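You operate a simulated robot arm through the tools that you are given. There is no shell and no other tool.

The job below is to be done with a simulated two-armed robot. You get a single attempt, and the scene is never put back.

Task
Thread the teal bead, then the orange bead onto the teal post and push the white stopper down on them.
Fine: the first lies in the round box, the second on the orange-dot board; turn the box shut again.
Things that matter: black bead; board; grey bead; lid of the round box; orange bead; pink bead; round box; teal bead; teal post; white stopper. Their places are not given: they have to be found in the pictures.

The check looks at the end state, three seconds after you hand in, the way a careful person would. Anything else that was tipped, shoved, dropped, spilled or broken makes it a failure. A push-on lid holds only when it is set on centred and level and pressed home; a screw cap is set on level and turned clockwise until tight.

Robot
Two 6-joint arms with two-finger grippers on one trunk that stands fixed in place. Base frame: the origin is at the foot of the trunk, x ahead of it, y to its left, z up; the work surface is at about z = 740. Units: mm, degrees, N and s.
The left shoulder is at [70, 176, 1065], the right one opposite. With the tool pointing down near the work surface each hand reaches from about 460 to 800 mm from the base axis, measured 20 degrees to its own side. Payload 2.45 kg a hand.
The TCP of each hand is the grasp point between the finger pads, 26 mm short of the fingertips. In the tool frame z runs along the fingers and y along their closing line. The gripper opens to 96 mm. The gripper's body begins 69 mm behind the TCP.
Orientation is told as [roll, pitch, yaw] about the base's x, y, z axes, in that order, counted from this pose: with the fingers straight down and closing along the base's y, the tool's x points along the base's -x, its y along +y and its z along -z.

Tools
- The arms move only by the tool servo_tool. It takes "left_plan", "right_plan" or both (then of equal length, played together; a hand with none holds still); each is a list that holds one entry, the list of rows, each a list of 7 numbers: the gripper command, from -1 (shut) to 1 (fully open), values between in proportion, then the shift along the tool's x, y, z in mm, then the turn, a rotation vector about the tool's x, y, z in rad. In form: [[[jaw, x, y, z, ax, ay, az], ...]]. A call has 1 to 20 rows; each row is the pose to reach, as a shift and turn from the pose commanded when the call began, along the tool's axes at that moment. Each row takes 0.2 s and may step no farther than 50 mm and 8.6 degrees from the row before; otherwise, or with a gripper value out of range, the whole call is refused. A pose out of reach is approached as far as the arm can. The call stops where the force on the tool passes 40 N (or 10 N more than at its start, if that is more) or the arm is blocked; 0.2 s more then pass. The fingers move at their own pace and stop on an object; they squeeze with about 29 N. The grip force told is the motor's: it shows also when the fingers shut on nothing. Time passes only in rows, and 0.2 s behind the last, so rows that repeat a pose let the fingers close. The reply holds the time, the measured pose of the TCP, the force on the tool along the base axes, the opening and the grip force, in the units named above and with some noise, with the torque about the TCP (base axes, N m) and any sound that the robot's microphone picked up, and new pictures: "show" is both (left out), scene, wrist or none (wrist: the cameras of the hands that moved).
- Cameras (640 x 400 px; columns grow to the right, rows downward): "scene" is now at [131.5, -26.3, 1376.3]; the picture's right is [-0.32, -0.95, 0.00], its down [-0.63, 0.21, -0.75] and it looks along [0.71, -0.24, -0.66] (base axes); focal length 374 px, centre (320, 200). "left" rides on the left gripper at [82, -3, -98] in its tool frame; the picture's right is [0.04, 1.00, 0.00], its down [-0.73, 0.03, -0.68] and it looks along [-0.68, 0.03, 0.73] (tool axes); focal length 256 px, centre (320, 200). "right" rides on the right gripper at [82, 3, -98] in its tool frame; the picture's right is [-0.04, 1.00, 0.00], its down [-0.73, -0.03, -0.68] and it looks along [-0.68, -0.03, 0.73] (tool axes); focal length 256 px, centre (320, 200).
- slide_trunk(by): slides the trunk up (or, below 0, down) by that many mm; the arms and the scene camera ride with it, the base frame stays. It gives what a move gives, with no picture.
- turn_head(pan, tilt): turns the head with the scene camera to pan (to the left, within 86 degrees either way) and tilt (down, from -29 to 69), counted from straight ahead of the robot. It gives what a move gives, and a new picture of the scene camera.
- probe_pixels(camera, pixels): there is no depth. For up to 12 entries [column, row, z] of the newest picture of that camera ("zoom" is the newest enlarged one), the place [x, y] in the base frame at which the ray of that pixel passes the height z, good to about 2 mm. The clock stands still meanwhile.
- inspect(camera, box): a new picture of the part [left, top, right, bottom] of that camera's present view, enlarged. The clock stands still meanwhile.
- finish_job(): hands the job in; it is judged then, once.

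Open the grippers and draw the arms clear of the work before you hand the job in, unless the task says otherwise.

The tools are called after "Call:" by a JSON object that holds its "fn" and its "kwargs". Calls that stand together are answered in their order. servo_tool: Moves the arms, as the interface text tells. Its arguments: {"type":"object","properties":{"left_plan":{"type":"array","items":{"type":"array","items":{"type":"array","items":{"type":"number"}}}},"right_plan":{"type":"array","items":{"type":"array","items":{"type":"array","items":{"type":"number"}}}},"show":{"type":"string","enum":["both","scene","wrist","none"]}},"required":[]} The other tools are called the same way: slide_trunk (by) slides the trunk up or down; turn_head (pan, tilt) turns the head that bears the scene camera; probe_pixels (camera, pixels) gives the place at which the rays of pixels pass given heights; inspect (camera, box) takes an enlarged picture of a part of a camera's view; finish_job () hands the job in.

At the start:

```text
time_s: 0.0
left_ee_pos: [648.4, 53.2, 1052.5]
left_tool_rot: [0.0, 0.0, 0.0]
left_ft_force: [-0.1, -0.1, 0.4]
left_ft_torque: [0.01, 0.01, -0.02]
left_gripper_width: 96.0
left_gripper_force: 0.1
right_ee_pos: [488.0, -433.9, 1090.7]
right_tool_rot: [0.0, 0.0, 0.1]
right_ft_force: [-0.2, 0.0, -0.3]
right_ft_torque: [0.0, -0.02, 0.0]
right_gripper_width: 96.0
right_gripper_force: 0.1
trunk travel left (down, up): [-550.0, 290.0]
head pan, tilt: [-18.9, 41.7]
```

scene: 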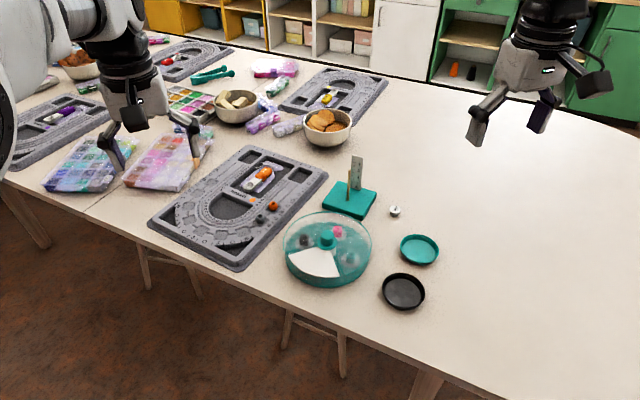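
right: 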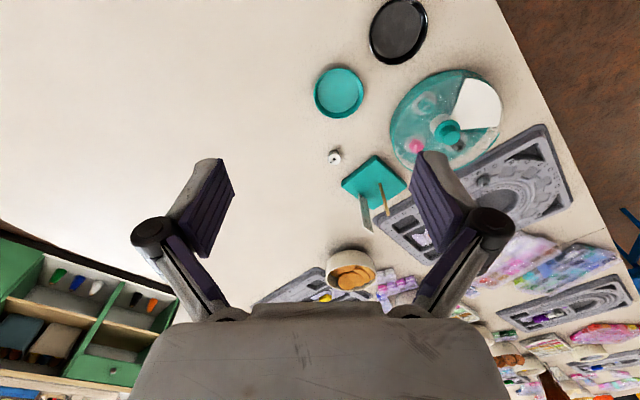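
left: 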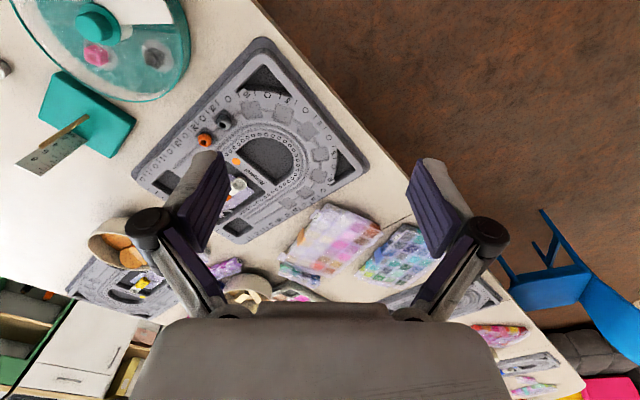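

The scene shows the round box near (327,250), the teal post base near (350,195), the board with beads at (240,205) and the stopper near (394,211). I'll zoom in on these.

Call:
{"fn": "inspect", "kwargs": {"camera": "scene", "box": [270, 200, 390, 300]}}

Call:
{"fn": "inspect", "kwargs": {"camera": "scene", "box": [220, 140, 420, 230]}}

Call:
{"fn": "inspect", "kwargs": {"camera": "left", "box": [0, 0, 300, 190]}}

Call:
{"fn": "inspect", "kwargs": {"camera": "right", "box": [310, 50, 560, 250]}}

```text
4.00 times, centred on (330, 250) of scene
```

zoom: 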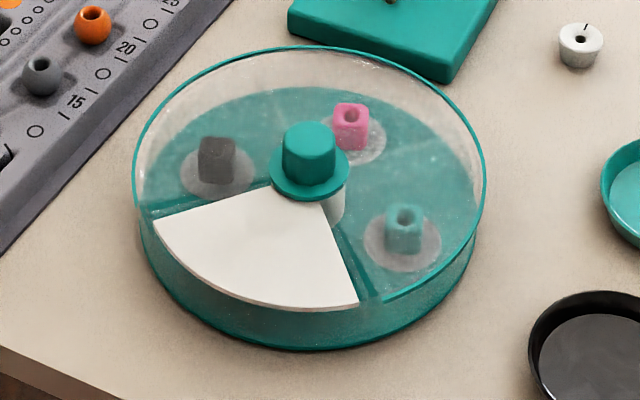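

```text
3.20 times, centred on (320, 185) of scene
```

zoom: 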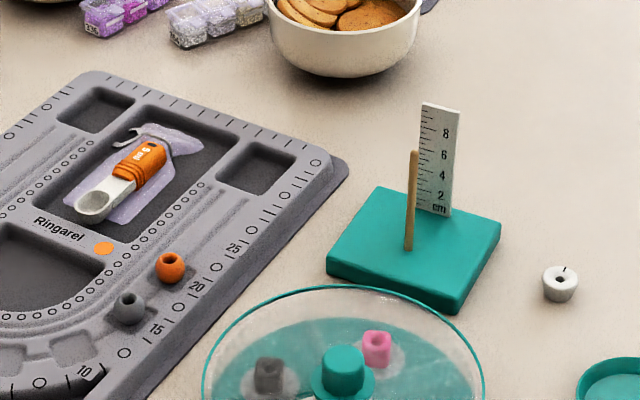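

```text
2.11 times, centred on (150, 95) of left
```

zoom: 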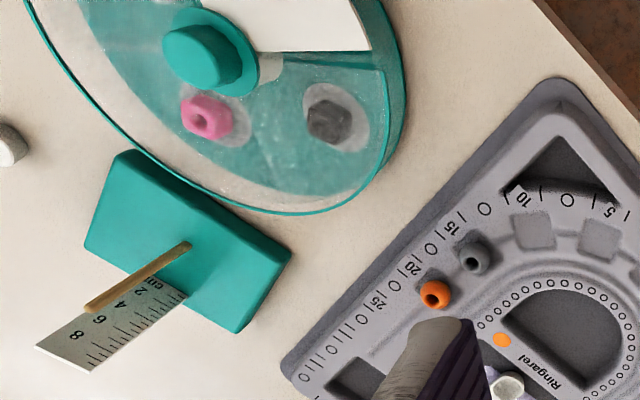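

```text
2.00 times, centred on (435, 150) of right
```

zoom: 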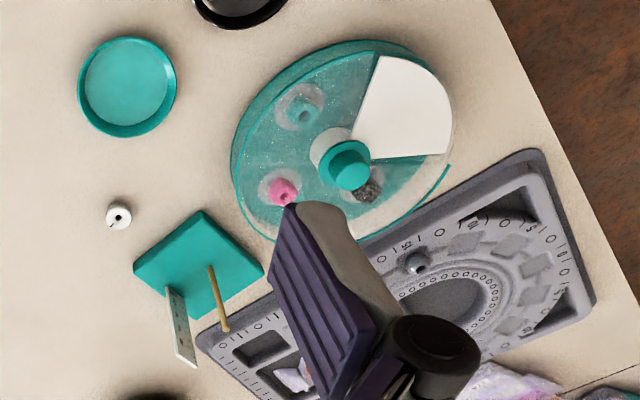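

The box has a clear lid with a knob and a white sector; I'll convert the key pixels to places at plausible heights.

Call:
{"fn": "probe_pixels", "kwargs": {"camera": "scene", "pixels": [[327, 234, 800], [327, 245, 780], [337, 287, 740], [351, 257, 750], [394, 212, 740], [394, 208, 752], [348, 201, 760], [350, 170, 800], [273, 207, 760], [260, 219, 760], [284, 245, 780], [371, 247, 780]]}}

Call:
{"fn": "turn_head", "kwargs": {"pan": -19, "tilt": 55}}

```text
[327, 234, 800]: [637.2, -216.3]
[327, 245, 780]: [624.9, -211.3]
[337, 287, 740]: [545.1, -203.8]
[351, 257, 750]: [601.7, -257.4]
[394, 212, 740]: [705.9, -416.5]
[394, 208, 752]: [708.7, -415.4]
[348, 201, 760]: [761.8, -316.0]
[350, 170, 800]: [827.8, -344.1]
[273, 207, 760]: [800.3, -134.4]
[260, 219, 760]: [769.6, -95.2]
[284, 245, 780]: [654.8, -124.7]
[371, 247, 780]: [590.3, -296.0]
```

```text
time_s: 0.8
left_ee_pos: [648.9, 53.0, 1052.6]
left_tool_rot: [0.0, 0.0, 0.1]
left_ft_force: [-0.5, -0.1, -0.5]
left_ft_torque: [-0.03, -0.01, -0.01]
left_gripper_width: 96.0
left_gripper_force: 0.1
right_ee_pos: [487.7, -433.9, 1091.0]
right_tool_rot: [0.0, 0.0, 0.1]
right_ft_force: [0.0, -0.7, -1.1]
right_ft_torque: [0.02, 0.0, 0.03]
right_gripper_width: 96.1
right_gripper_force: 0.0
trunk travel left (down, up): [-550.0, 290.0]
head pan, tilt: [-19.0, 55.0]
```

scene: 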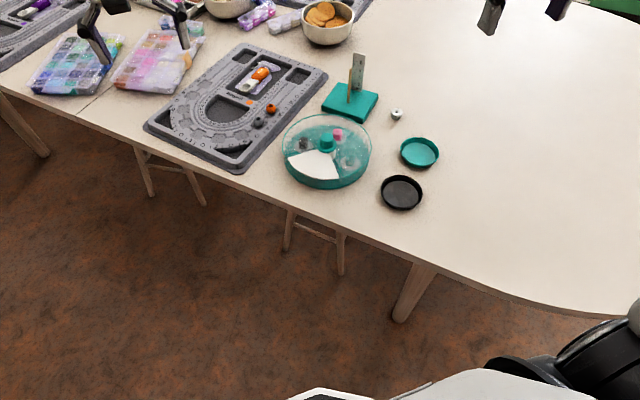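

I'll bring the right hand over the box (TCP about (521,-211,900)) for a close look from its wrist camera.

Call:
{"fn": "servo_tool", "kwargs": {"right_plan": [[[1, -4, 28, 24, 0, 0, 0], [1, -8, 56, 48, 0, 0, 0], [1, -12, 84, 72, 0, 0, 0], [1, -16, 112, 96, 0, 0, 0], [1, -20, 140, 120, 0, 0, 0], [1, -25, 168, 144, 0, 0, 0], [1, -29, 196, 168, 0, 0, 0], [1, -33, 223, 191, 0, 0, 0], [1, -33, 223, 191, 0, 0, 0]]], "show": "both"}}

```text
time_s: 2.8
left_ee_pos: [647.3, 52.8, 1053.6]
left_tool_rot: [0.1, 0.0, 0.2]
left_ft_force: [0.4, -0.4, -0.4]
left_ft_torque: [0.02, 0.0, -0.04]
left_gripper_width: 96.3
left_gripper_force: 0.0
right_ee_pos: [519.1, -211.3, 900.7]
right_tool_rot: [0.0, 0.0, 0.1]
right_ft_force: [-0.8, -0.2, 0.2]
right_ft_torque: [0.0, -0.03, 0.0]
right_gripper_width: 96.1
right_gripper_force: 0.0
trunk travel left (down, up): [-550.0, 290.0]
head pan, tilt: [-19.0, 55.0]
```

scene: 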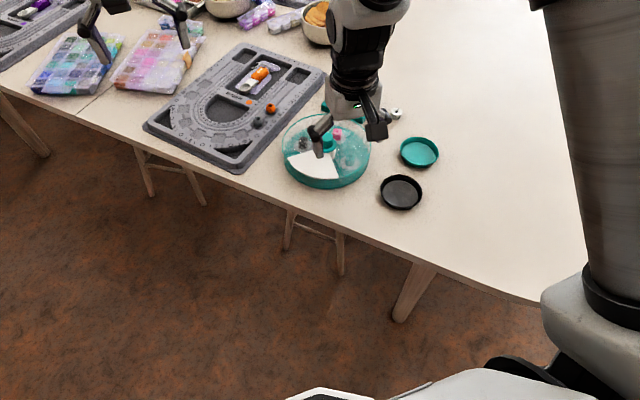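
right: 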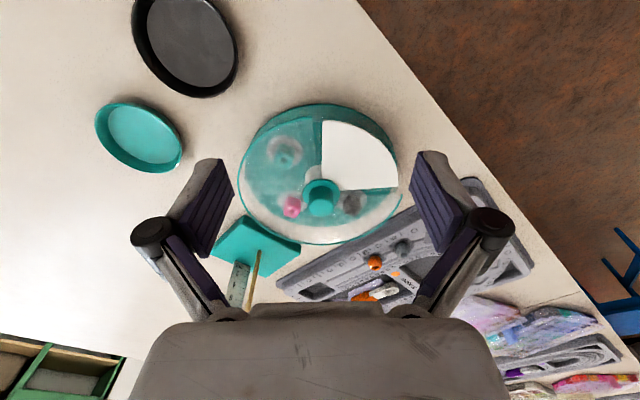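

The wrist view shows the box centred near (320,190). I'll enlarge the box and the region with post and beads.

Call:
{"fn": "inspect", "kwargs": {"camera": "right", "box": [230, 90, 410, 250]}}

Call:
{"fn": "inspect", "kwargs": {"camera": "right", "box": [200, 200, 430, 310]}}

```text
2.50 times, centred on (320, 170) of right
```

zoom: 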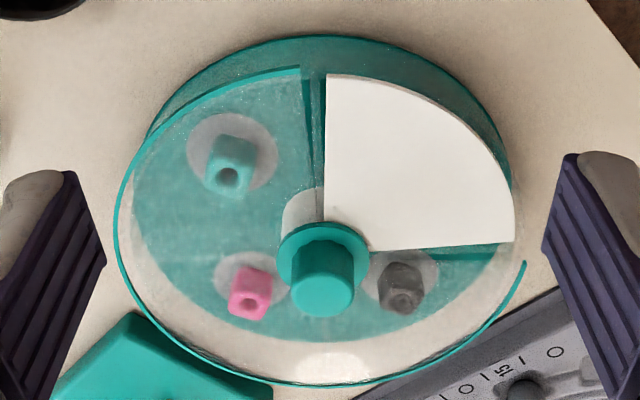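

```text
2.78 times, centred on (315, 255) of right
```

zoom: 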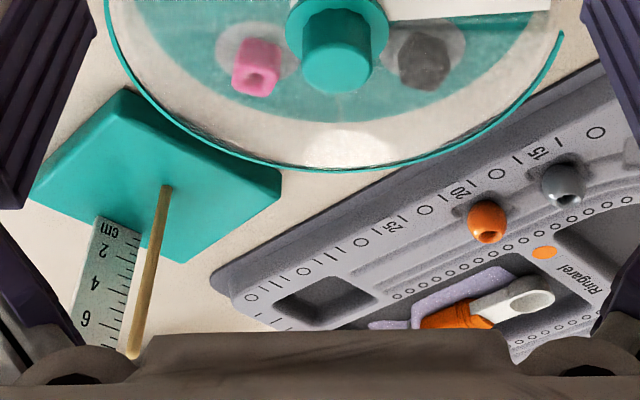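

The lid's cut-out quadrant currently sits above the white blank; teal bead lies in the (-x,-y) quadrant. I'll move the right hand forward about 130 mm for a steeper second view, so heights can be triangulated.

Call:
{"fn": "servo_tool", "kwargs": {"right_plan": [[[1, -44, -10, 0, 0, 0, 0], [1, -88, -20, 0, 0, 0, 0], [1, -131, -29, 0, 0, 0, 0], [1, -131, -29, 0, 0, 0, 0], [1, -131, -29, 0, 0, 0, 0]]], "show": "wrist"}}

Call:
{"fn": "inspect", "kwargs": {"camera": "right", "box": [220, 0, 440, 137]}}

Call:
{"fn": "inspect", "kwargs": {"camera": "right", "box": [230, 100, 430, 300]}}

```text
time_s: 4.0
left_ee_pos: [649.0, 53.4, 1051.8]
left_tool_rot: [0.0, 0.0, 0.1]
left_ft_force: [0.1, -0.7, 0.2]
left_ft_torque: [0.01, 0.02, 0.0]
left_gripper_width: 96.0
left_gripper_force: 0.1
right_ee_pos: [649.6, -240.5, 902.2]
right_tool_rot: [0.0, 0.0, 0.0]
right_ft_force: [0.1, 0.4, 0.5]
right_ft_torque: [0.01, -0.01, 0.05]
right_gripper_width: 95.9
right_gripper_force: 0.0
trunk travel left (down, up): [-550.0, 290.0]
head pan, tilt: [-19.0, 55.0]
```

right: 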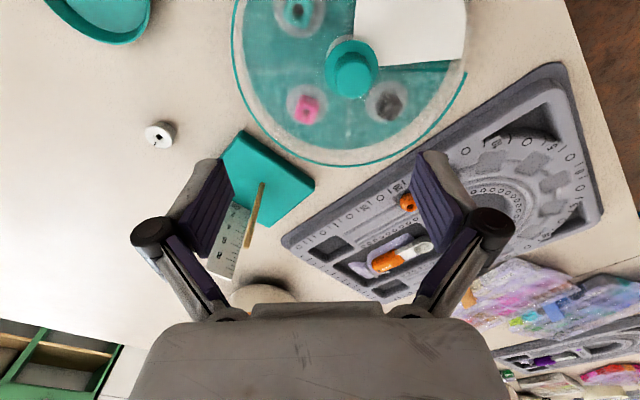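

```text
2.91 times, centred on (330, 68) of right
```

zoom: 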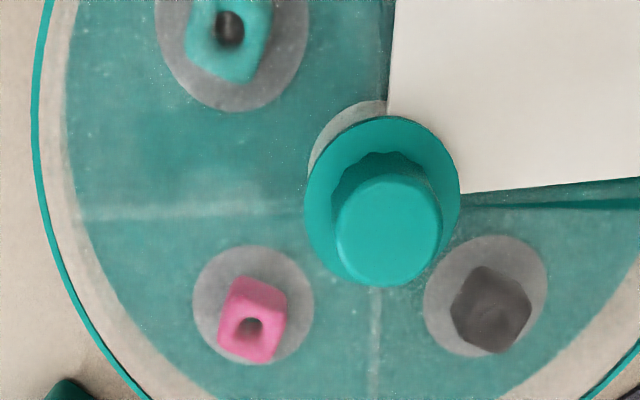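

```text
2.00 times, centred on (330, 200) of right
```

zoom: 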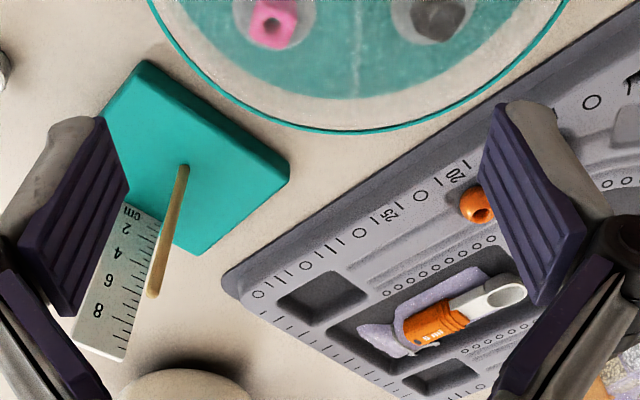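

Next I'll probe view B: post base (262,183.5), post top (246,246), stopper (159,133), orange bead, knob and teal bead.

Call:
{"fn": "probe_pixels", "kwargs": {"camera": "right", "pixels": [[262, 183.5, 760], [262, 183.5, 765], [246, 246, 810], [246, 246, 820], [246, 246, 830], [353.4, 79, 798], [299, 11, 760], [156, 138, 750], [404, 203, 760], [346, 68, 780], [345, 102, 780], [262, 183.5, 755]]}}

```text
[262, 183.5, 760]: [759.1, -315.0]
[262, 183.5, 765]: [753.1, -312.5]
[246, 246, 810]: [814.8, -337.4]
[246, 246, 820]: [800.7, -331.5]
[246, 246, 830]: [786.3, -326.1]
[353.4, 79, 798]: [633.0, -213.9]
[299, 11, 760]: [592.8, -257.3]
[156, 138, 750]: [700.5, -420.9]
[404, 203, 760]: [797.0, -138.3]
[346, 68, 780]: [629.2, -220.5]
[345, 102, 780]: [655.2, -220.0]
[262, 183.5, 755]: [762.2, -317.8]
```

Triangulation puts the knob top at about (633,-214.5,798) with flange about 783, the post at about (760,-316) topping out near 848. I'll move the right hand over the knob, yawing to -45° so the 90° turn of the lid is symmetric, and look again.

Call:
{"fn": "servo_tool", "kwargs": {"right_plan": [[[1, 3, 5, 8, 0, 0, 0.14], [1, 6, 9, 16, 0, 0, 0.28], [1, 9, 14, 24, 0, 0, 0.42], [1, 12, 18, 34, 0, 0, 0.55], [0.4, 14, 22, 42, 0, 0, 0.68], [0.2, 16.6, 26, 47, 0, 0, 0.785], [0.04, 16.6, 26, 47, 0, 0, 0.785], [0.04, 16.6, 26, 47, 0, 0, 0.785]]], "show": "both"}}

Call:
{"fn": "inspect", "kwargs": {"camera": "right", "box": [220, 110, 420, 260]}}

```text
time_s: 5.8
left_ee_pos: [648.0, 52.5, 1053.1]
left_tool_rot: [0.0, 0.0, 0.1]
left_ft_force: [0.1, -0.1, 0.4]
left_ft_torque: [0.0, 0.03, 0.02]
left_gripper_width: 95.9
left_gripper_force: 0.1
right_ee_pos: [634.1, -213.5, 854.3]
right_tool_rot: [0.0, 0.0, -44.8]
right_ft_force: [0.3, -1.3, -0.2]
right_ft_torque: [0.0, 0.01, -0.01]
right_gripper_width: 50.0
right_gripper_force: 0.2
trunk travel left (down, up): [-550.0, 290.0]
head pan, tilt: [-19.0, 55.0]
```

scene: 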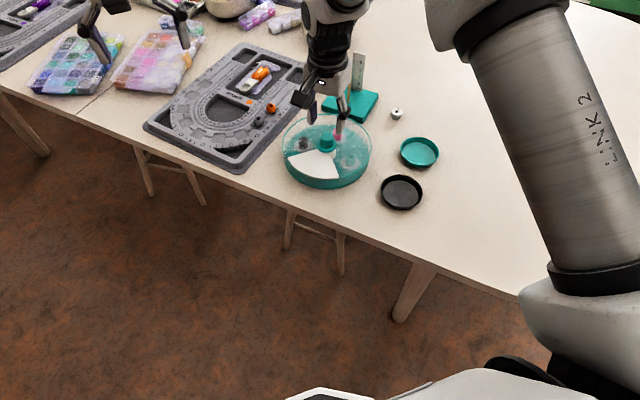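
right: 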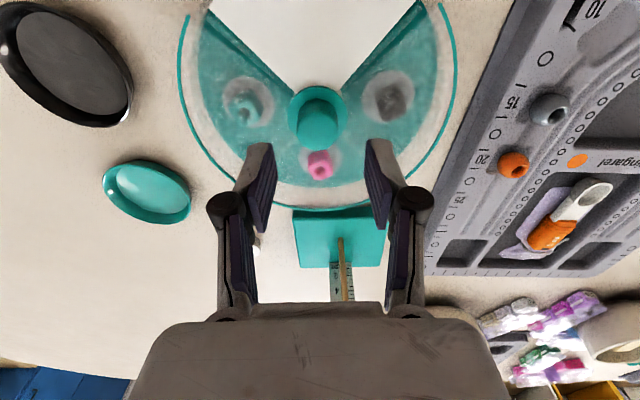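

```text
2.67 times, centred on (320, 185) of right
```

zoom: 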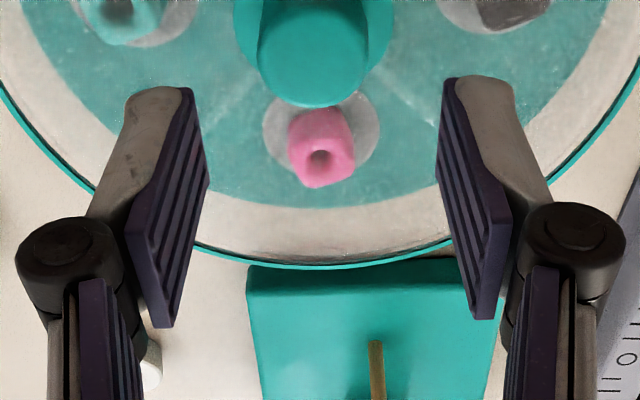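

The knob top sits at about (317,122), nicely between the fingers. I'll probe it at z=798 to check centring before descending.

Call:
{"fn": "inspect", "kwargs": {"camera": "right", "box": [260, 70, 380, 150]}}

Call:
{"fn": "probe_pixels", "kwargs": {"camera": "right", "pixels": [[317, 125, 798], [317, 118, 783]]}}

```text
5.00 times, centred on (320, 110) of right
```

zoom: 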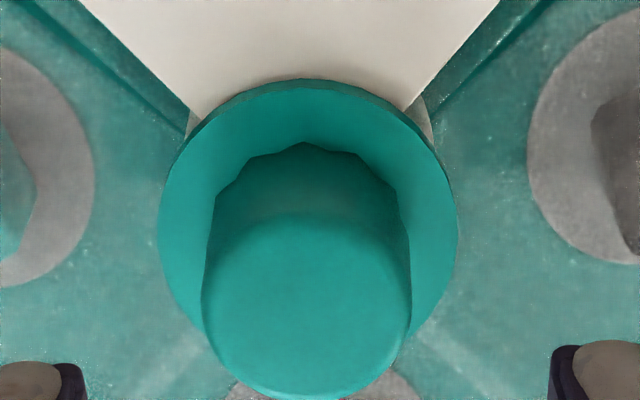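

```text
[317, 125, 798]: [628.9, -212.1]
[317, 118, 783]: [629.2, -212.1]
```

The enlarged view shows the flange centre at (308,225) and the knob top centre at (308,303); I'll probe those.

Call:
{"fn": "probe_pixels", "kwargs": {"camera": "zoom", "pixels": [[308, 303, 798], [308, 225, 783], [308, 303, 802], [308, 225, 780]]}}

```text
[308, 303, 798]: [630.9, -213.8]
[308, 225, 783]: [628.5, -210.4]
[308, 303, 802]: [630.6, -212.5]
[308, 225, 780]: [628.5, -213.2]
```

Averaging all estimates the knob axis is about (631.5,-213.8); I'll shift by tool (1.5,-2), go down to TCP z≈812 and close on the knob.

Call:
{"fn": "servo_tool", "kwargs": {"right_plan": [[[0.04, 1.5, -2, 15, 0, 0, 0], [0.04, 1.5, -2, 30, 0, 0, 0], [0.04, 1.5, -2, 42, 0, 0, 0], [0.04, 1.5, -2, 42, 0, 0, 0], [-0.2, 1.5, -2, 42, 0, 0, 0], [-0.4, 1.5, -2, 42, 0, 0, 0], [-0.6, 1.5, -2, 42, 0, 0, 0], [-0.7, 1.5, -2, 42, 0, 0, 0]]], "show": "wrist"}}

```text
time_s: 7.6
left_ee_pos: [647.5, 53.7, 1053.2]
left_tool_rot: [0.0, -0.1, 0.1]
left_ft_force: [-0.8, 1.1, 0.6]
left_ft_torque: [0.01, -0.03, 0.02]
left_gripper_width: 95.9
left_gripper_force: 0.0
right_ee_pos: [632.0, -214.8, 813.1]
right_tool_rot: [0.0, 0.0, -44.9]
right_ft_force: [-0.8, -0.7, 0.4]
right_ft_torque: [-0.04, 0.0, 0.02]
right_gripper_width: 27.0
right_gripper_force: 29.4
trunk travel left (down, up): [-550.0, 290.0]
head pan, tilt: [-19.0, 55.0]
```

right: 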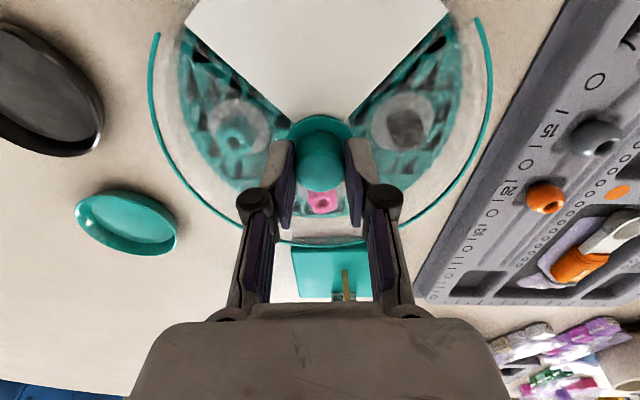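

Grip on the knob is 27.0 mm with low side forces, so it's centred. I'll turn a first ~24° (CCW from above) to see whether only the lid turns.

Call:
{"fn": "servo_tool", "kwargs": {"right_plan": [[[-0.7, 0, 0, 0, 0, 0, -0.07], [-0.7, 0, 0, 0, 0, 0, -0.14], [-0.7, 0, 0, 0, 0, 0, -0.21], [-0.7, 0, 0, 0, 0, 0, -0.28], [-0.7, 0, 0, 0, 0, 0, -0.35], [-0.7, 0, 0, 0, 0, 0, -0.42]]], "show": "both"}}

```text
time_s: 9.0
left_ee_pos: [647.5, 53.9, 1053.6]
left_tool_rot: [0.0, 0.0, 0.2]
left_ft_force: [-0.5, 0.9, 0.3]
left_ft_torque: [0.01, -0.01, 0.02]
left_gripper_width: 96.2
left_gripper_force: 0.0
right_ee_pos: [630.5, -213.5, 812.9]
right_tool_rot: [-0.1, 0.0, -20.8]
right_ft_force: [-1.2, -1.0, 2.1]
right_ft_torque: [0.18, 0.64, -0.05]
right_gripper_width: 26.8
right_gripper_force: 29.4
trunk travel left (down, up): [-550.0, 290.0]
head pan, tilt: [-19.0, 55.0]
```

scene: 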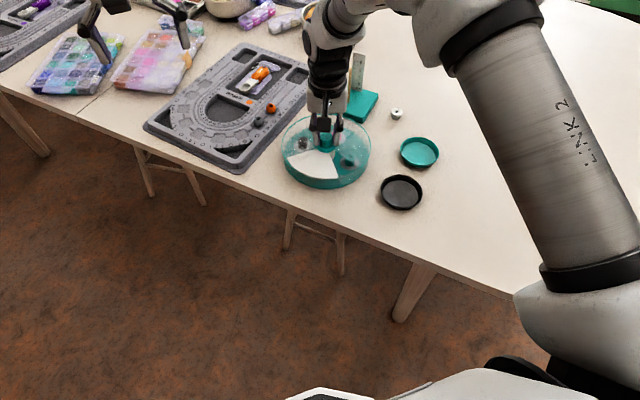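
right: 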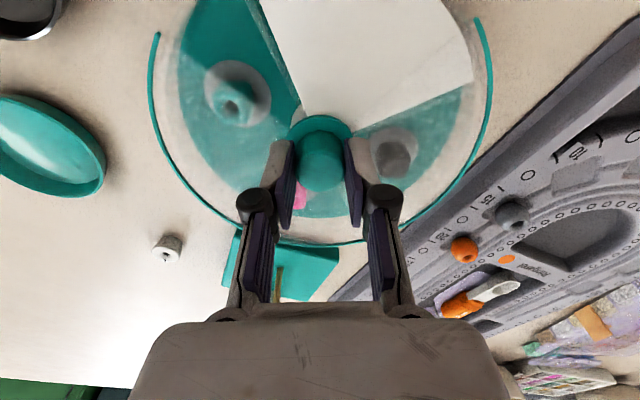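

The lid follows the hand while the white sector and beads stay put in the base. I'll turn the remaining 66°.

Call:
{"fn": "servo_tool", "kwargs": {"right_plan": [[[-0.7, 0, 0, 0, 0, 0, -0.1], [-0.7, 0, 0, 0, 0, 0, -0.2], [-0.7, 0, 0, 0, 0, 0, -0.3], [-0.7, 0, 0, 0, 0, 0, -0.4], [-0.7, 0, 0, 0, 0, 0, -0.5], [-0.7, 0, 0, 0, 0, 0, -0.6], [-0.7, 0, 0, 0, 0, 0, -0.7], [-0.7, 0, 0, 0, 0, 0, -0.8], [-0.7, 0, 0, 0, 0, 0, -0.9], [-0.7, 0, 0, 0, 0, 0, -1.0], [-0.7, 0, 0, 0, 0, 0, -1.08], [-0.7, 0, 0, 0, 0, 0, -1.151], [-0.7, 0, 0, 0, 0, 0, -1.151]]], "show": "both"}}

Call:
{"fn": "inspect", "kwargs": {"camera": "right", "box": [140, 0, 500, 225]}}

```text
time_s: 11.8
left_ee_pos: [647.2, 52.3, 1053.4]
left_tool_rot: [0.1, 0.1, 0.1]
left_ft_force: [-0.2, 1.0, 0.7]
left_ft_torque: [0.01, -0.03, -0.04]
left_gripper_width: 96.2
left_gripper_force: 0.0
right_ee_pos: [632.4, -213.9, 812.3]
right_tool_rot: [0.0, -0.1, 45.0]
right_ft_force: [6.0, -5.6, 9.4]
right_ft_torque: [0.2, -0.51, 0.0]
right_gripper_width: 27.1
right_gripper_force: 28.7
trunk travel left (down, up): [-550.0, 290.0]
head pan, tilt: [-19.0, 55.0]
```

scene: 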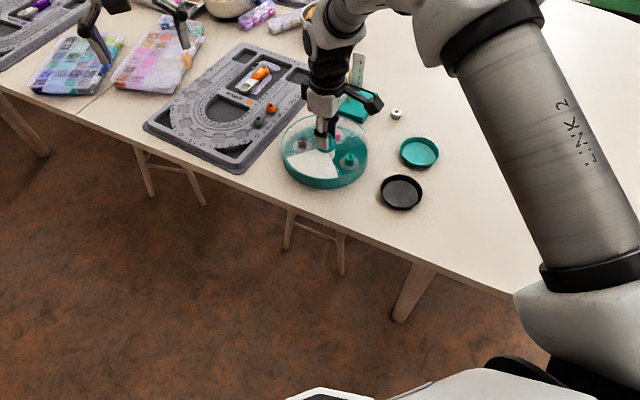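
right: 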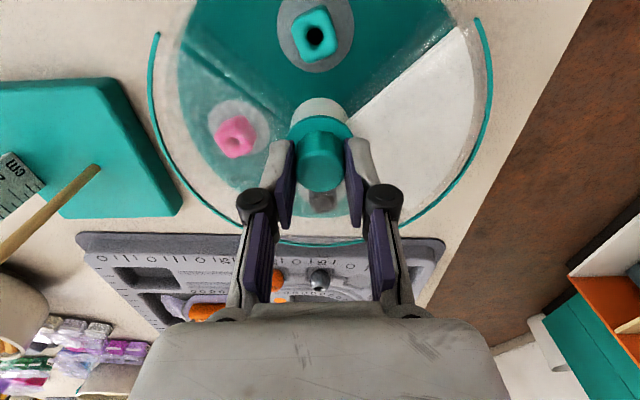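

```text
1.78 times, centred on (320, 112) of right
```

zoom: 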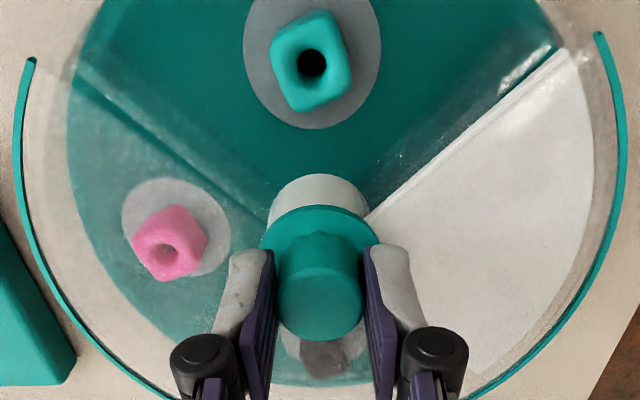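

The opening is now over the teal bead and the base stayed put. I'll open the gripper, rise clear and look at the bead.

Call:
{"fn": "servo_tool", "kwargs": {"right_plan": [[[-0.3, 0, 0, 0, 0, 0, 0], [0, 0, 0, 0, 0, 0, 0], [0.04, 0, 0, 0, 0, 0, 0], [0.04, 0, 0, -20, 0, 0, 0], [0.04, 0, 0, -45, 0, 0, 0], [0.04, 0, 0, -70, 0, 0, 0], [0.04, 0, 0, -70, 0, 0, 0]]], "show": "both"}}

Call:
{"fn": "inspect", "kwargs": {"camera": "right", "box": [200, 20, 440, 170]}}

Call:
{"fn": "inspect", "kwargs": {"camera": "scene", "box": [275, 100, 435, 200]}}

```text
time_s: 13.4
left_ee_pos: [647.9, 52.7, 1053.9]
left_tool_rot: [0.0, -0.1, 0.1]
left_ft_force: [0.1, -1.3, 0.6]
left_ft_torque: [-0.02, 0.0, 0.02]
left_gripper_width: 96.0
left_gripper_force: 0.0
right_ee_pos: [633.9, -215.5, 881.7]
right_tool_rot: [0.2, 0.1, 45.0]
right_ft_force: [-0.5, -0.4, -1.4]
right_ft_torque: [-0.06, 0.0, 0.02]
right_gripper_width: 49.8
right_gripper_force: 0.0
trunk travel left (down, up): [-550.0, 290.0]
head pan, tilt: [-19.0, 55.0]
```

scene: 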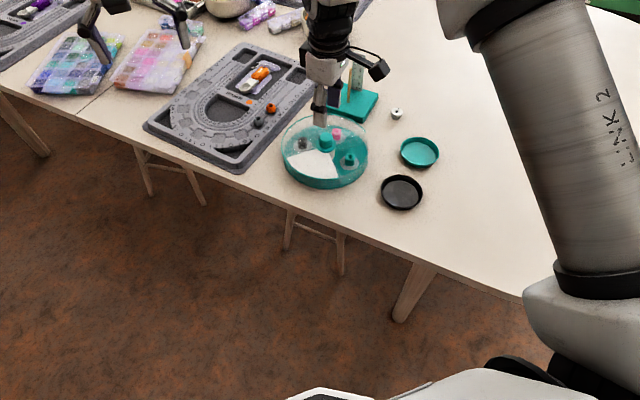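
right: 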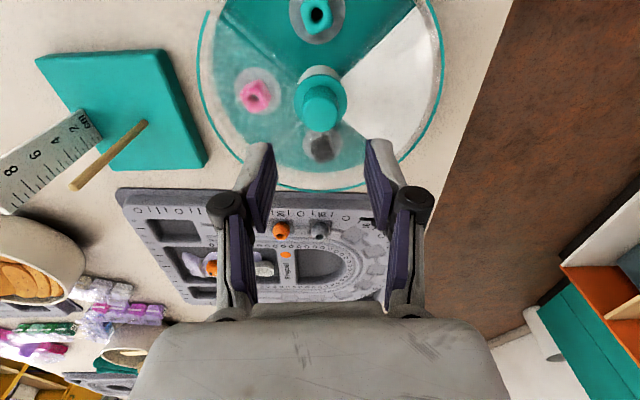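

```text
2.67 times, centred on (320, 95) of right
```

zoom: 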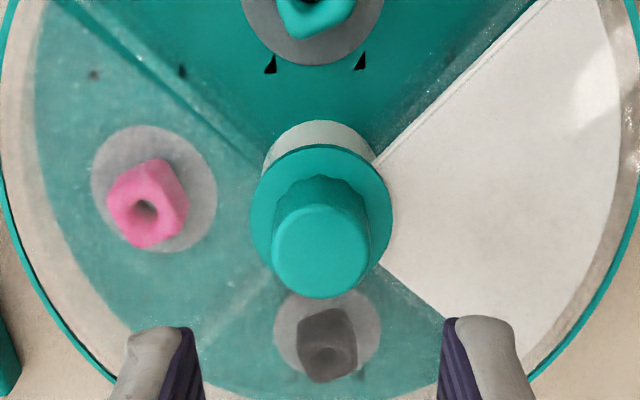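

```text
4.00 times, centred on (355, 150) of scene
```

zoom: 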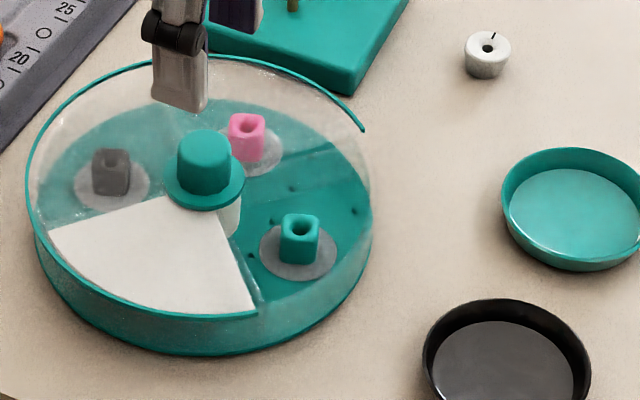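

Next I hover over the teal bead (~(593,-257)) at yaw 67° so the closing line squares with its faces.

Call:
{"fn": "servo_tool", "kwargs": {"right_plan": [[[0.04, 15, 0, 5, 0, 0, -0.13], [0.04, 30, 0, 10, 0, 0, -0.26], [0.04, 45, 0, 16, 0, 0, -0.384], [0.04, 58.7, -0.7, 22, 0, 0, -0.384], [0.04, 58.7, -0.7, 22, 0, 0, -0.384]]], "show": "wrist"}}

Call:
{"fn": "inspect", "kwargs": {"camera": "right", "box": [270, 60, 390, 135]}}

```text
time_s: 14.6
left_ee_pos: [647.9, 54.0, 1052.9]
left_tool_rot: [0.0, 0.0, 0.1]
left_ft_force: [0.1, -0.1, -0.7]
left_ft_torque: [0.03, 0.01, -0.01]
left_gripper_width: 96.2
left_gripper_force: 0.1
right_ee_pos: [592.1, -255.6, 859.3]
right_tool_rot: [-0.1, 0.0, 67.1]
right_ft_force: [0.3, -0.2, 0.5]
right_ft_torque: [0.0, -0.01, 0.02]
right_gripper_width: 50.0
right_gripper_force: 0.0
trunk travel left (down, up): [-550.0, 290.0]
head pan, tilt: [-19.0, 55.0]
```

right: 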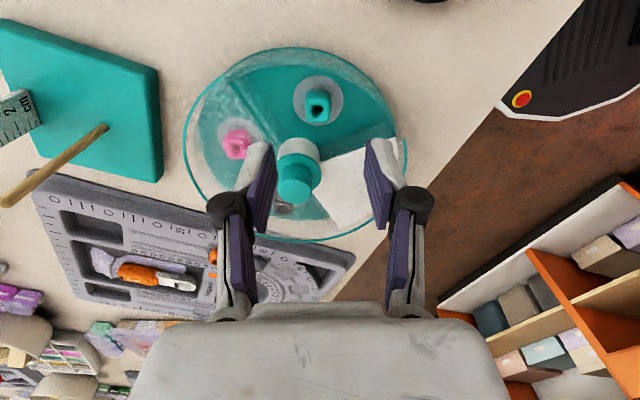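

```text
5.33 times, centred on (330, 98) of right
```

zoom: 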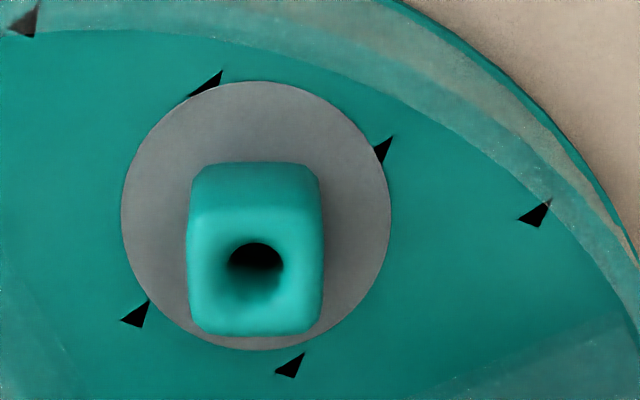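

The bead is squarely aligned with the closing line, centred near column 317.8 (about 2 mm off in tool y). I'll correct, narrow the jaws to 36 mm and descend partway to check clearance to the lid edges.

Call:
{"fn": "servo_tool", "kwargs": {"right_plan": [[[-0.25, -0.7, -2.2, 10, 0, 0, 0], [-0.25, -0.7, -2.2, 25, 0, 0, 0], [-0.25, -0.7, -2.2, 40, 0, 0, 0], [-0.25, -0.7, -2.2, 57, 0, 0, 0], [-0.25, -0.7, -2.2, 57, 0, 0, 0]]], "show": "both"}}

Call:
{"fn": "inspect", "kwargs": {"camera": "right", "box": [240, 90, 400, 220]}}

Call:
{"fn": "inspect", "kwargs": {"camera": "scene", "box": [275, 90, 435, 190]}}

```text
time_s: 15.8
left_ee_pos: [648.0, 53.4, 1052.9]
left_tool_rot: [0.0, 0.1, 0.1]
left_ft_force: [1.4, 0.7, 0.1]
left_ft_torque: [-0.04, 0.0, 0.03]
left_gripper_width: 96.1
left_gripper_force: 0.0
right_ee_pos: [592.5, -254.8, 803.6]
right_tool_rot: [0.0, 0.0, 67.1]
right_ft_force: [0.8, 0.1, -0.1]
right_ft_torque: [-0.02, -0.02, 0.02]
right_gripper_width: 35.8
right_gripper_force: 0.0
trunk travel left (down, up): [-550.0, 290.0]
head pan, tilt: [-19.0, 55.0]
```

scene: 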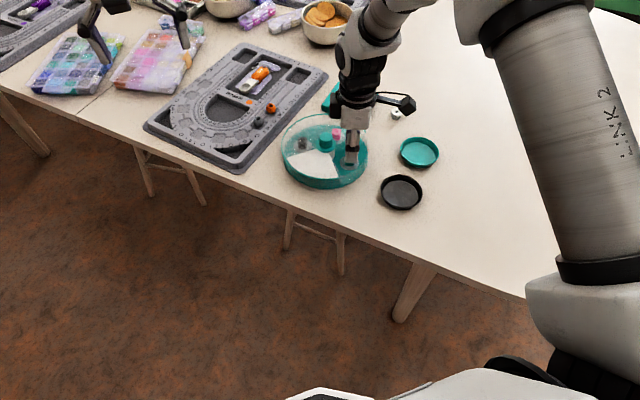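
right: 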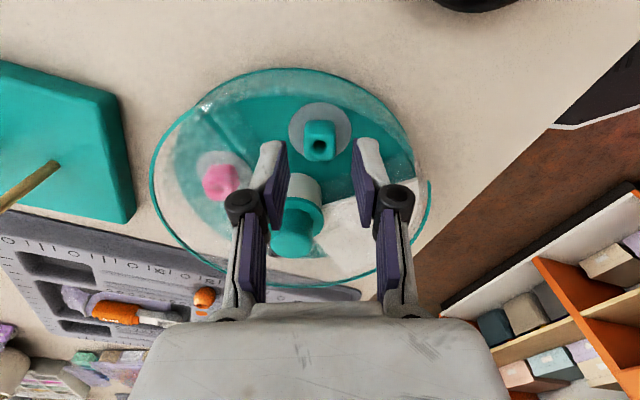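

```text
3.08 times, centred on (320, 155) of right
```

zoom: 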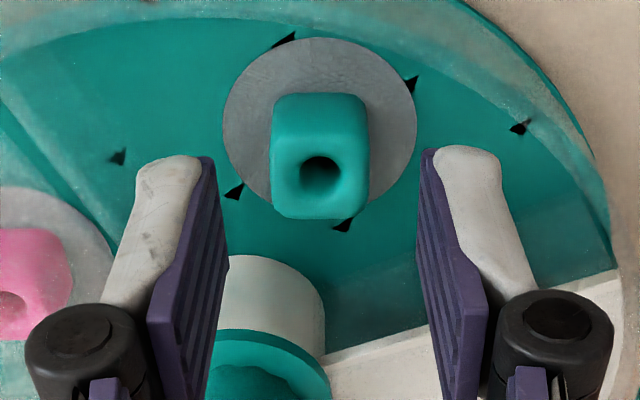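

```text
4.00 times, centred on (355, 140) of scene
```

zoom: 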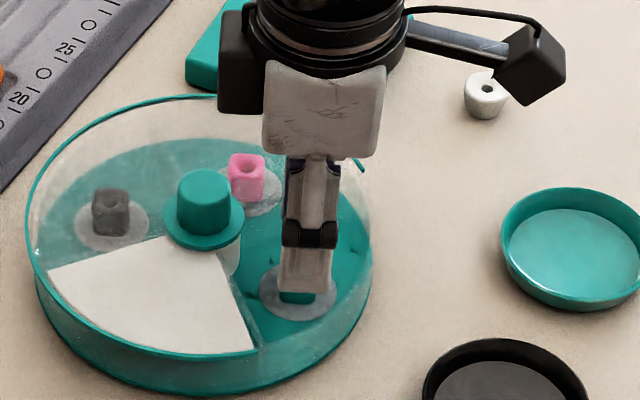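

The bead is centred between the fingers (hole at column 320, row 146). I'll descend to TCP z≈779 and close on it.

Call:
{"fn": "servo_tool", "kwargs": {"right_plan": [[[-0.25, 0, 0, 8, 0, 0, 0], [-0.25, 0, 0, 16, 0, 0, 0], [-0.25, 0, 0, 24, 0, 0, 0], [-0.25, 0, 0, 24, 0, 0, 0], [-0.45, 0, 0, 24, 0, 0, 0], [-0.6, 0, 0, 24, 0, 0, 0], [-0.75, 0, 0, 24, 0, 0, 0], [-0.85, 0, 0, 24, 0, 0, 0], [-0.85, 0, 0, 24, 0, 0, 0]]], "show": "wrist"}}

Call:
{"fn": "inspect", "kwargs": {"camera": "right", "box": [240, 90, 400, 220]}}

```text
time_s: 17.8
left_ee_pos: [647.8, 53.3, 1053.2]
left_tool_rot: [-0.1, 0.0, 0.0]
left_ft_force: [0.0, 0.4, 0.5]
left_ft_torque: [0.0, -0.04, 0.0]
left_gripper_width: 96.1
left_gripper_force: 0.1
right_ee_pos: [593.4, -254.7, 778.9]
right_tool_rot: [0.0, -0.1, 67.0]
right_ft_force: [0.0, -0.7, 0.0]
right_ft_torque: [0.0, 0.03, -0.02]
right_gripper_width: 18.2
right_gripper_force: 29.2
trunk travel left (down, up): [-550.0, 290.0]
head pan, tilt: [-19.0, 55.0]
```

right: 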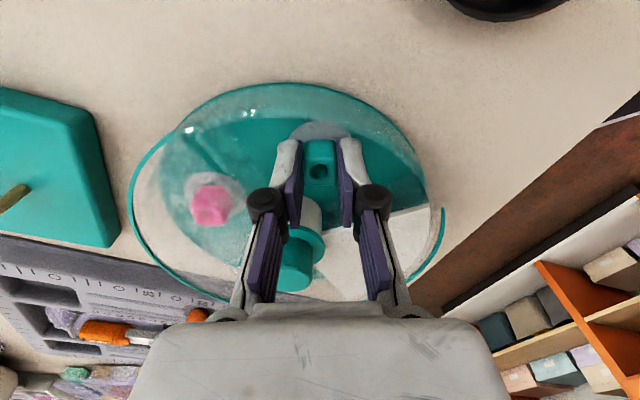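

```text
3.08 times, centred on (320, 155) of right
```

zoom: 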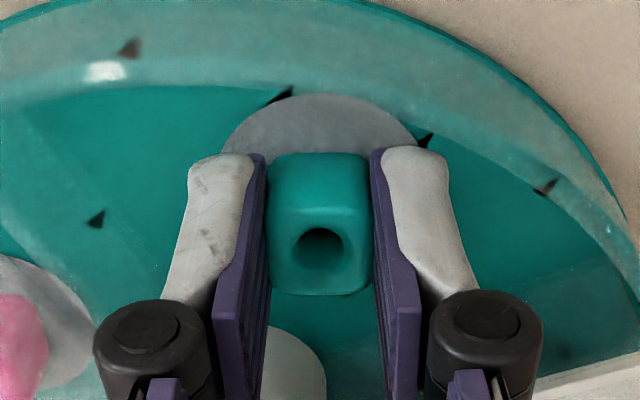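

Grip on the teal bead is solid (18.2 mm). I'll lift to z≈905, then carry it over to the post at about (762,-317), turning the hand back to yaw 0 on the way.

Call:
{"fn": "servo_tool", "kwargs": {"right_plan": [[[-0.85, 0, 0, -25, 0, 0, 0], [-0.85, 0, 0, -60, 0, 0, 0], [-0.85, 0, 0, -100, 0, 0, 0], [-0.85, 0, 0, -126, 0, 0, 0], [-0.85, -1, -20, -126, 0, 0, 0.13], [-0.85, -2, -40, -126, 0, 0, 0.26], [-0.85, -3, -60, -126, 0, 0, 0.39], [-0.85, -4, -80, -126, 0, 0, 0.52], [-0.85, -5, -100, -126, 0, 0, 0.65], [-0.85, -6, -120, -126, 0, 0, 0.78], [-0.85, -7, -140, -126, 0, 0, 0.91], [-0.85, -8, -160, -126, 0, 0, 1.04], [-0.85, -8.5, -180, -126, 0, 0, 1.169], [-0.85, -8.5, -180, -126, 0, 0, 1.169], [-0.85, -8.5, -180, -126, 0, 0, 1.169]]], "show": "both"}}

Call:
{"fn": "inspect", "kwargs": {"camera": "right", "box": [240, 90, 400, 220]}}

Call:
{"fn": "inspect", "kwargs": {"camera": "scene", "box": [300, 30, 420, 120]}}

```text
time_s: 21.0
left_ee_pos: [648.0, 54.0, 1052.9]
left_tool_rot: [0.0, 0.0, 0.1]
left_ft_force: [0.5, -0.2, 0.0]
left_ft_torque: [0.0, 0.02, 0.0]
left_gripper_width: 95.9
left_gripper_force: 0.2
right_ee_pos: [755.5, -317.6, 902.8]
right_tool_rot: [0.1, 0.1, 0.0]
right_ft_force: [0.4, 0.2, -0.6]
right_ft_torque: [0.0, -0.01, 0.0]
right_gripper_width: 18.5
right_gripper_force: 29.5
right hand out of reach, approached as far as the arm can: row 13, 14, 15
trunk travel left (down, up): [-550.0, 290.0]
head pan, tilt: [-19.0, 55.0]
```

scene: 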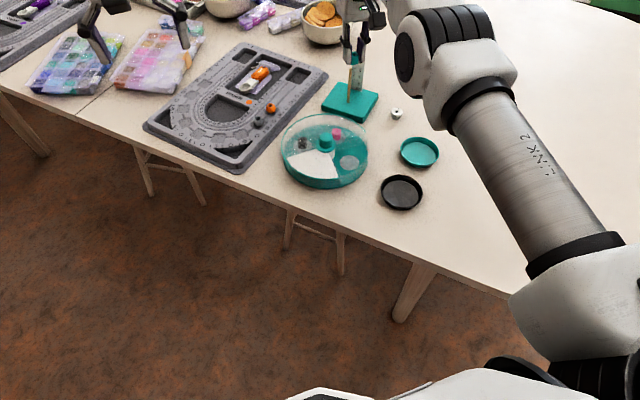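
right: 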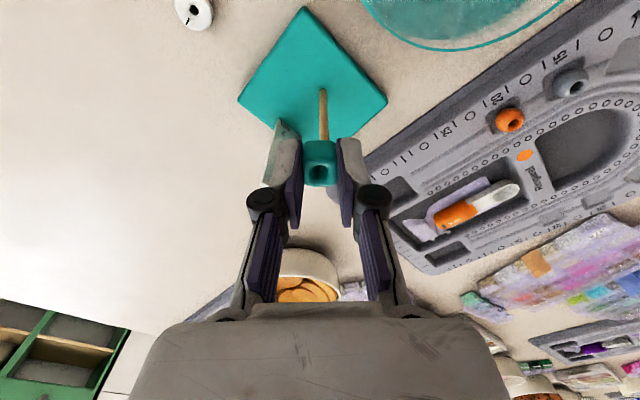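

```text
3.08 times, centred on (320, 155) of right
```

zoom: 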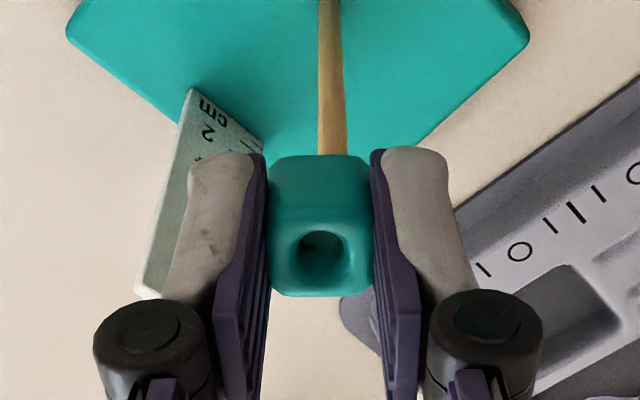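

```text
4.44 times, centred on (360, 75) of scene
```

zoom: 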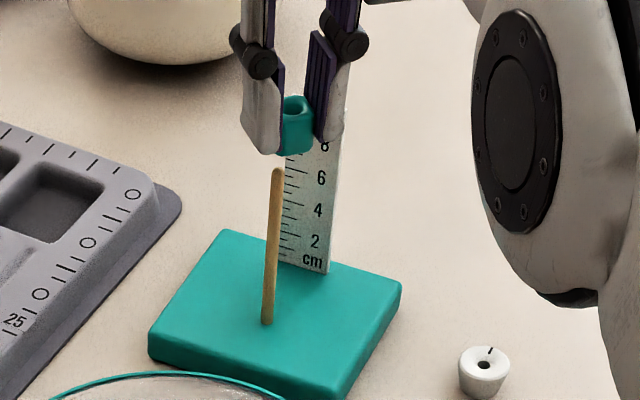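

The hand stopped short at x=755.5 (reach limit), hovering over the post. I'll pin the post's position with the scene camera: top at (350.5,68.2), base at about (348,103).

Call:
{"fn": "probe_pixels", "kwargs": {"camera": "scene", "pixels": [[350.5, 68.2, 840], [350.5, 68.2, 845], [350.5, 68.2, 850], [350.5, 68.2, 855], [348.3, 102.5, 756], [348.3, 102.5, 760]]}}

Call:
{"fn": "probe_pixels", "kwargs": {"camera": "right", "pixels": [[322.7, 88.5, 756], [322.7, 88.5, 760], [325.2, 138.8, 845], [325.2, 138.8, 850]]}}

Call:
{"fn": "inspect", "kwargs": {"camera": "right", "box": [280, 70, 370, 150]}}

```text
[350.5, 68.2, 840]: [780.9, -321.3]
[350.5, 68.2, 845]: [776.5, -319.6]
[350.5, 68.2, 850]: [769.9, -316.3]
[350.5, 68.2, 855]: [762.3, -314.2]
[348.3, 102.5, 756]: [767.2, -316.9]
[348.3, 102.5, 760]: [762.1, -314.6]
```

```text
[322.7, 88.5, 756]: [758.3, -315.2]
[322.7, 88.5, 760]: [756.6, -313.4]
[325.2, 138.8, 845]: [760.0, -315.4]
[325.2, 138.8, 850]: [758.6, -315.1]
```

```text
5.00 times, centred on (325, 110) of right
```

zoom: 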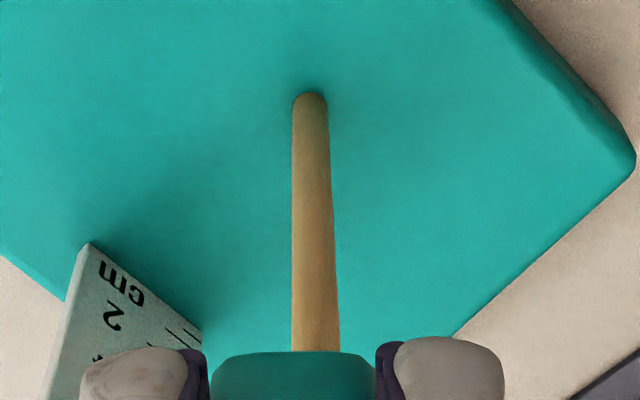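

The post is at about (761,-316), top ~852, diameter ~6 mm. To align accurately in x I'll swing the left hand (yaw -90°) to watch the post from the +y side.

Call:
{"fn": "servo_tool", "kwargs": {"left_plan": [[[1, -4, -9, 0, 0, 0, 0.13], [1, -8, -18, 0, 0, 0, 0.26], [1, -13, -28, 10, 0, 0, 0.39], [1, -17, -38, 20, 0, 0, 0.52], [1, -22, -47, 30, 0, 0, 0.65], [1, -26, -56, 40, 0, 0, 0.78], [1, -30, -66, 50, 0, 0, 0.91], [1, -35, -75, 60, 0, 0, 1.04], [1, -40, -85, 70, 0, 0, 1.17], [1, -44, -94, 80, 0, 0, 1.3], [1, -48, -104, 88, 0, 0, 1.43], [1, -52, -113, 93, 0, 0, 1.571], [1, -52, -113, 93, 0, 0, 1.571]]], "show": "both"}}

```text
time_s: 23.8
left_ee_pos: [693.5, -26.8, 958.4]
left_tool_rot: [-0.1, 0.0, -90.0]
left_ft_force: [0.2, 0.3, -1.6]
left_ft_torque: [0.0, 0.02, -0.01]
left_gripper_width: 95.8
left_gripper_force: 0.2
left hand out of reach, approached as far as the arm can: row 8, 9, 10, 11, 12, 13
right_ee_pos: [754.8, -317.9, 903.7]
right_tool_rot: [0.0, 0.0, 0.1]
right_ft_force: [-0.5, -0.3, -0.3]
right_ft_torque: [0.0, -0.01, 0.02]
right_gripper_width: 18.2
right_gripper_force: 29.4
trunk travel left (down, up): [-550.0, 290.0]
head pan, tilt: [-19.0, 55.0]
```

scene: 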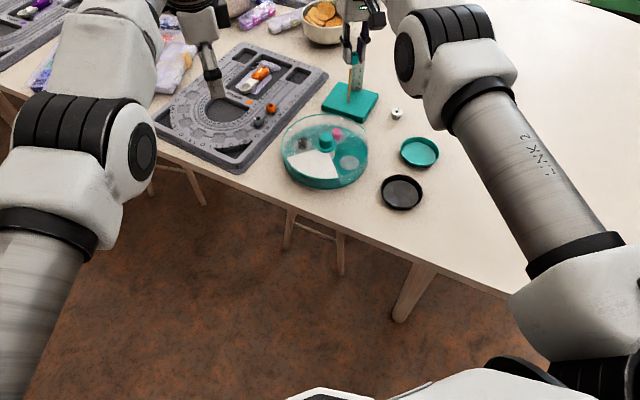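
left: 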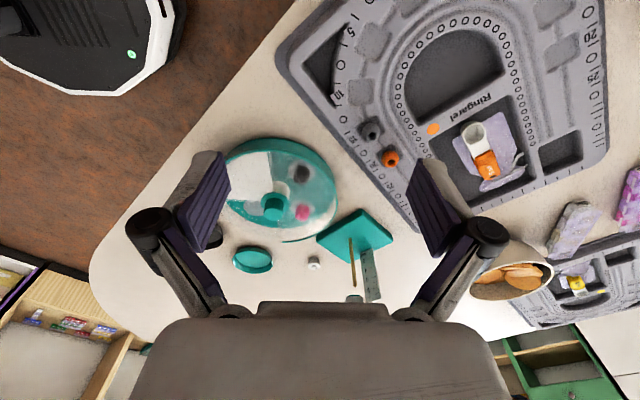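

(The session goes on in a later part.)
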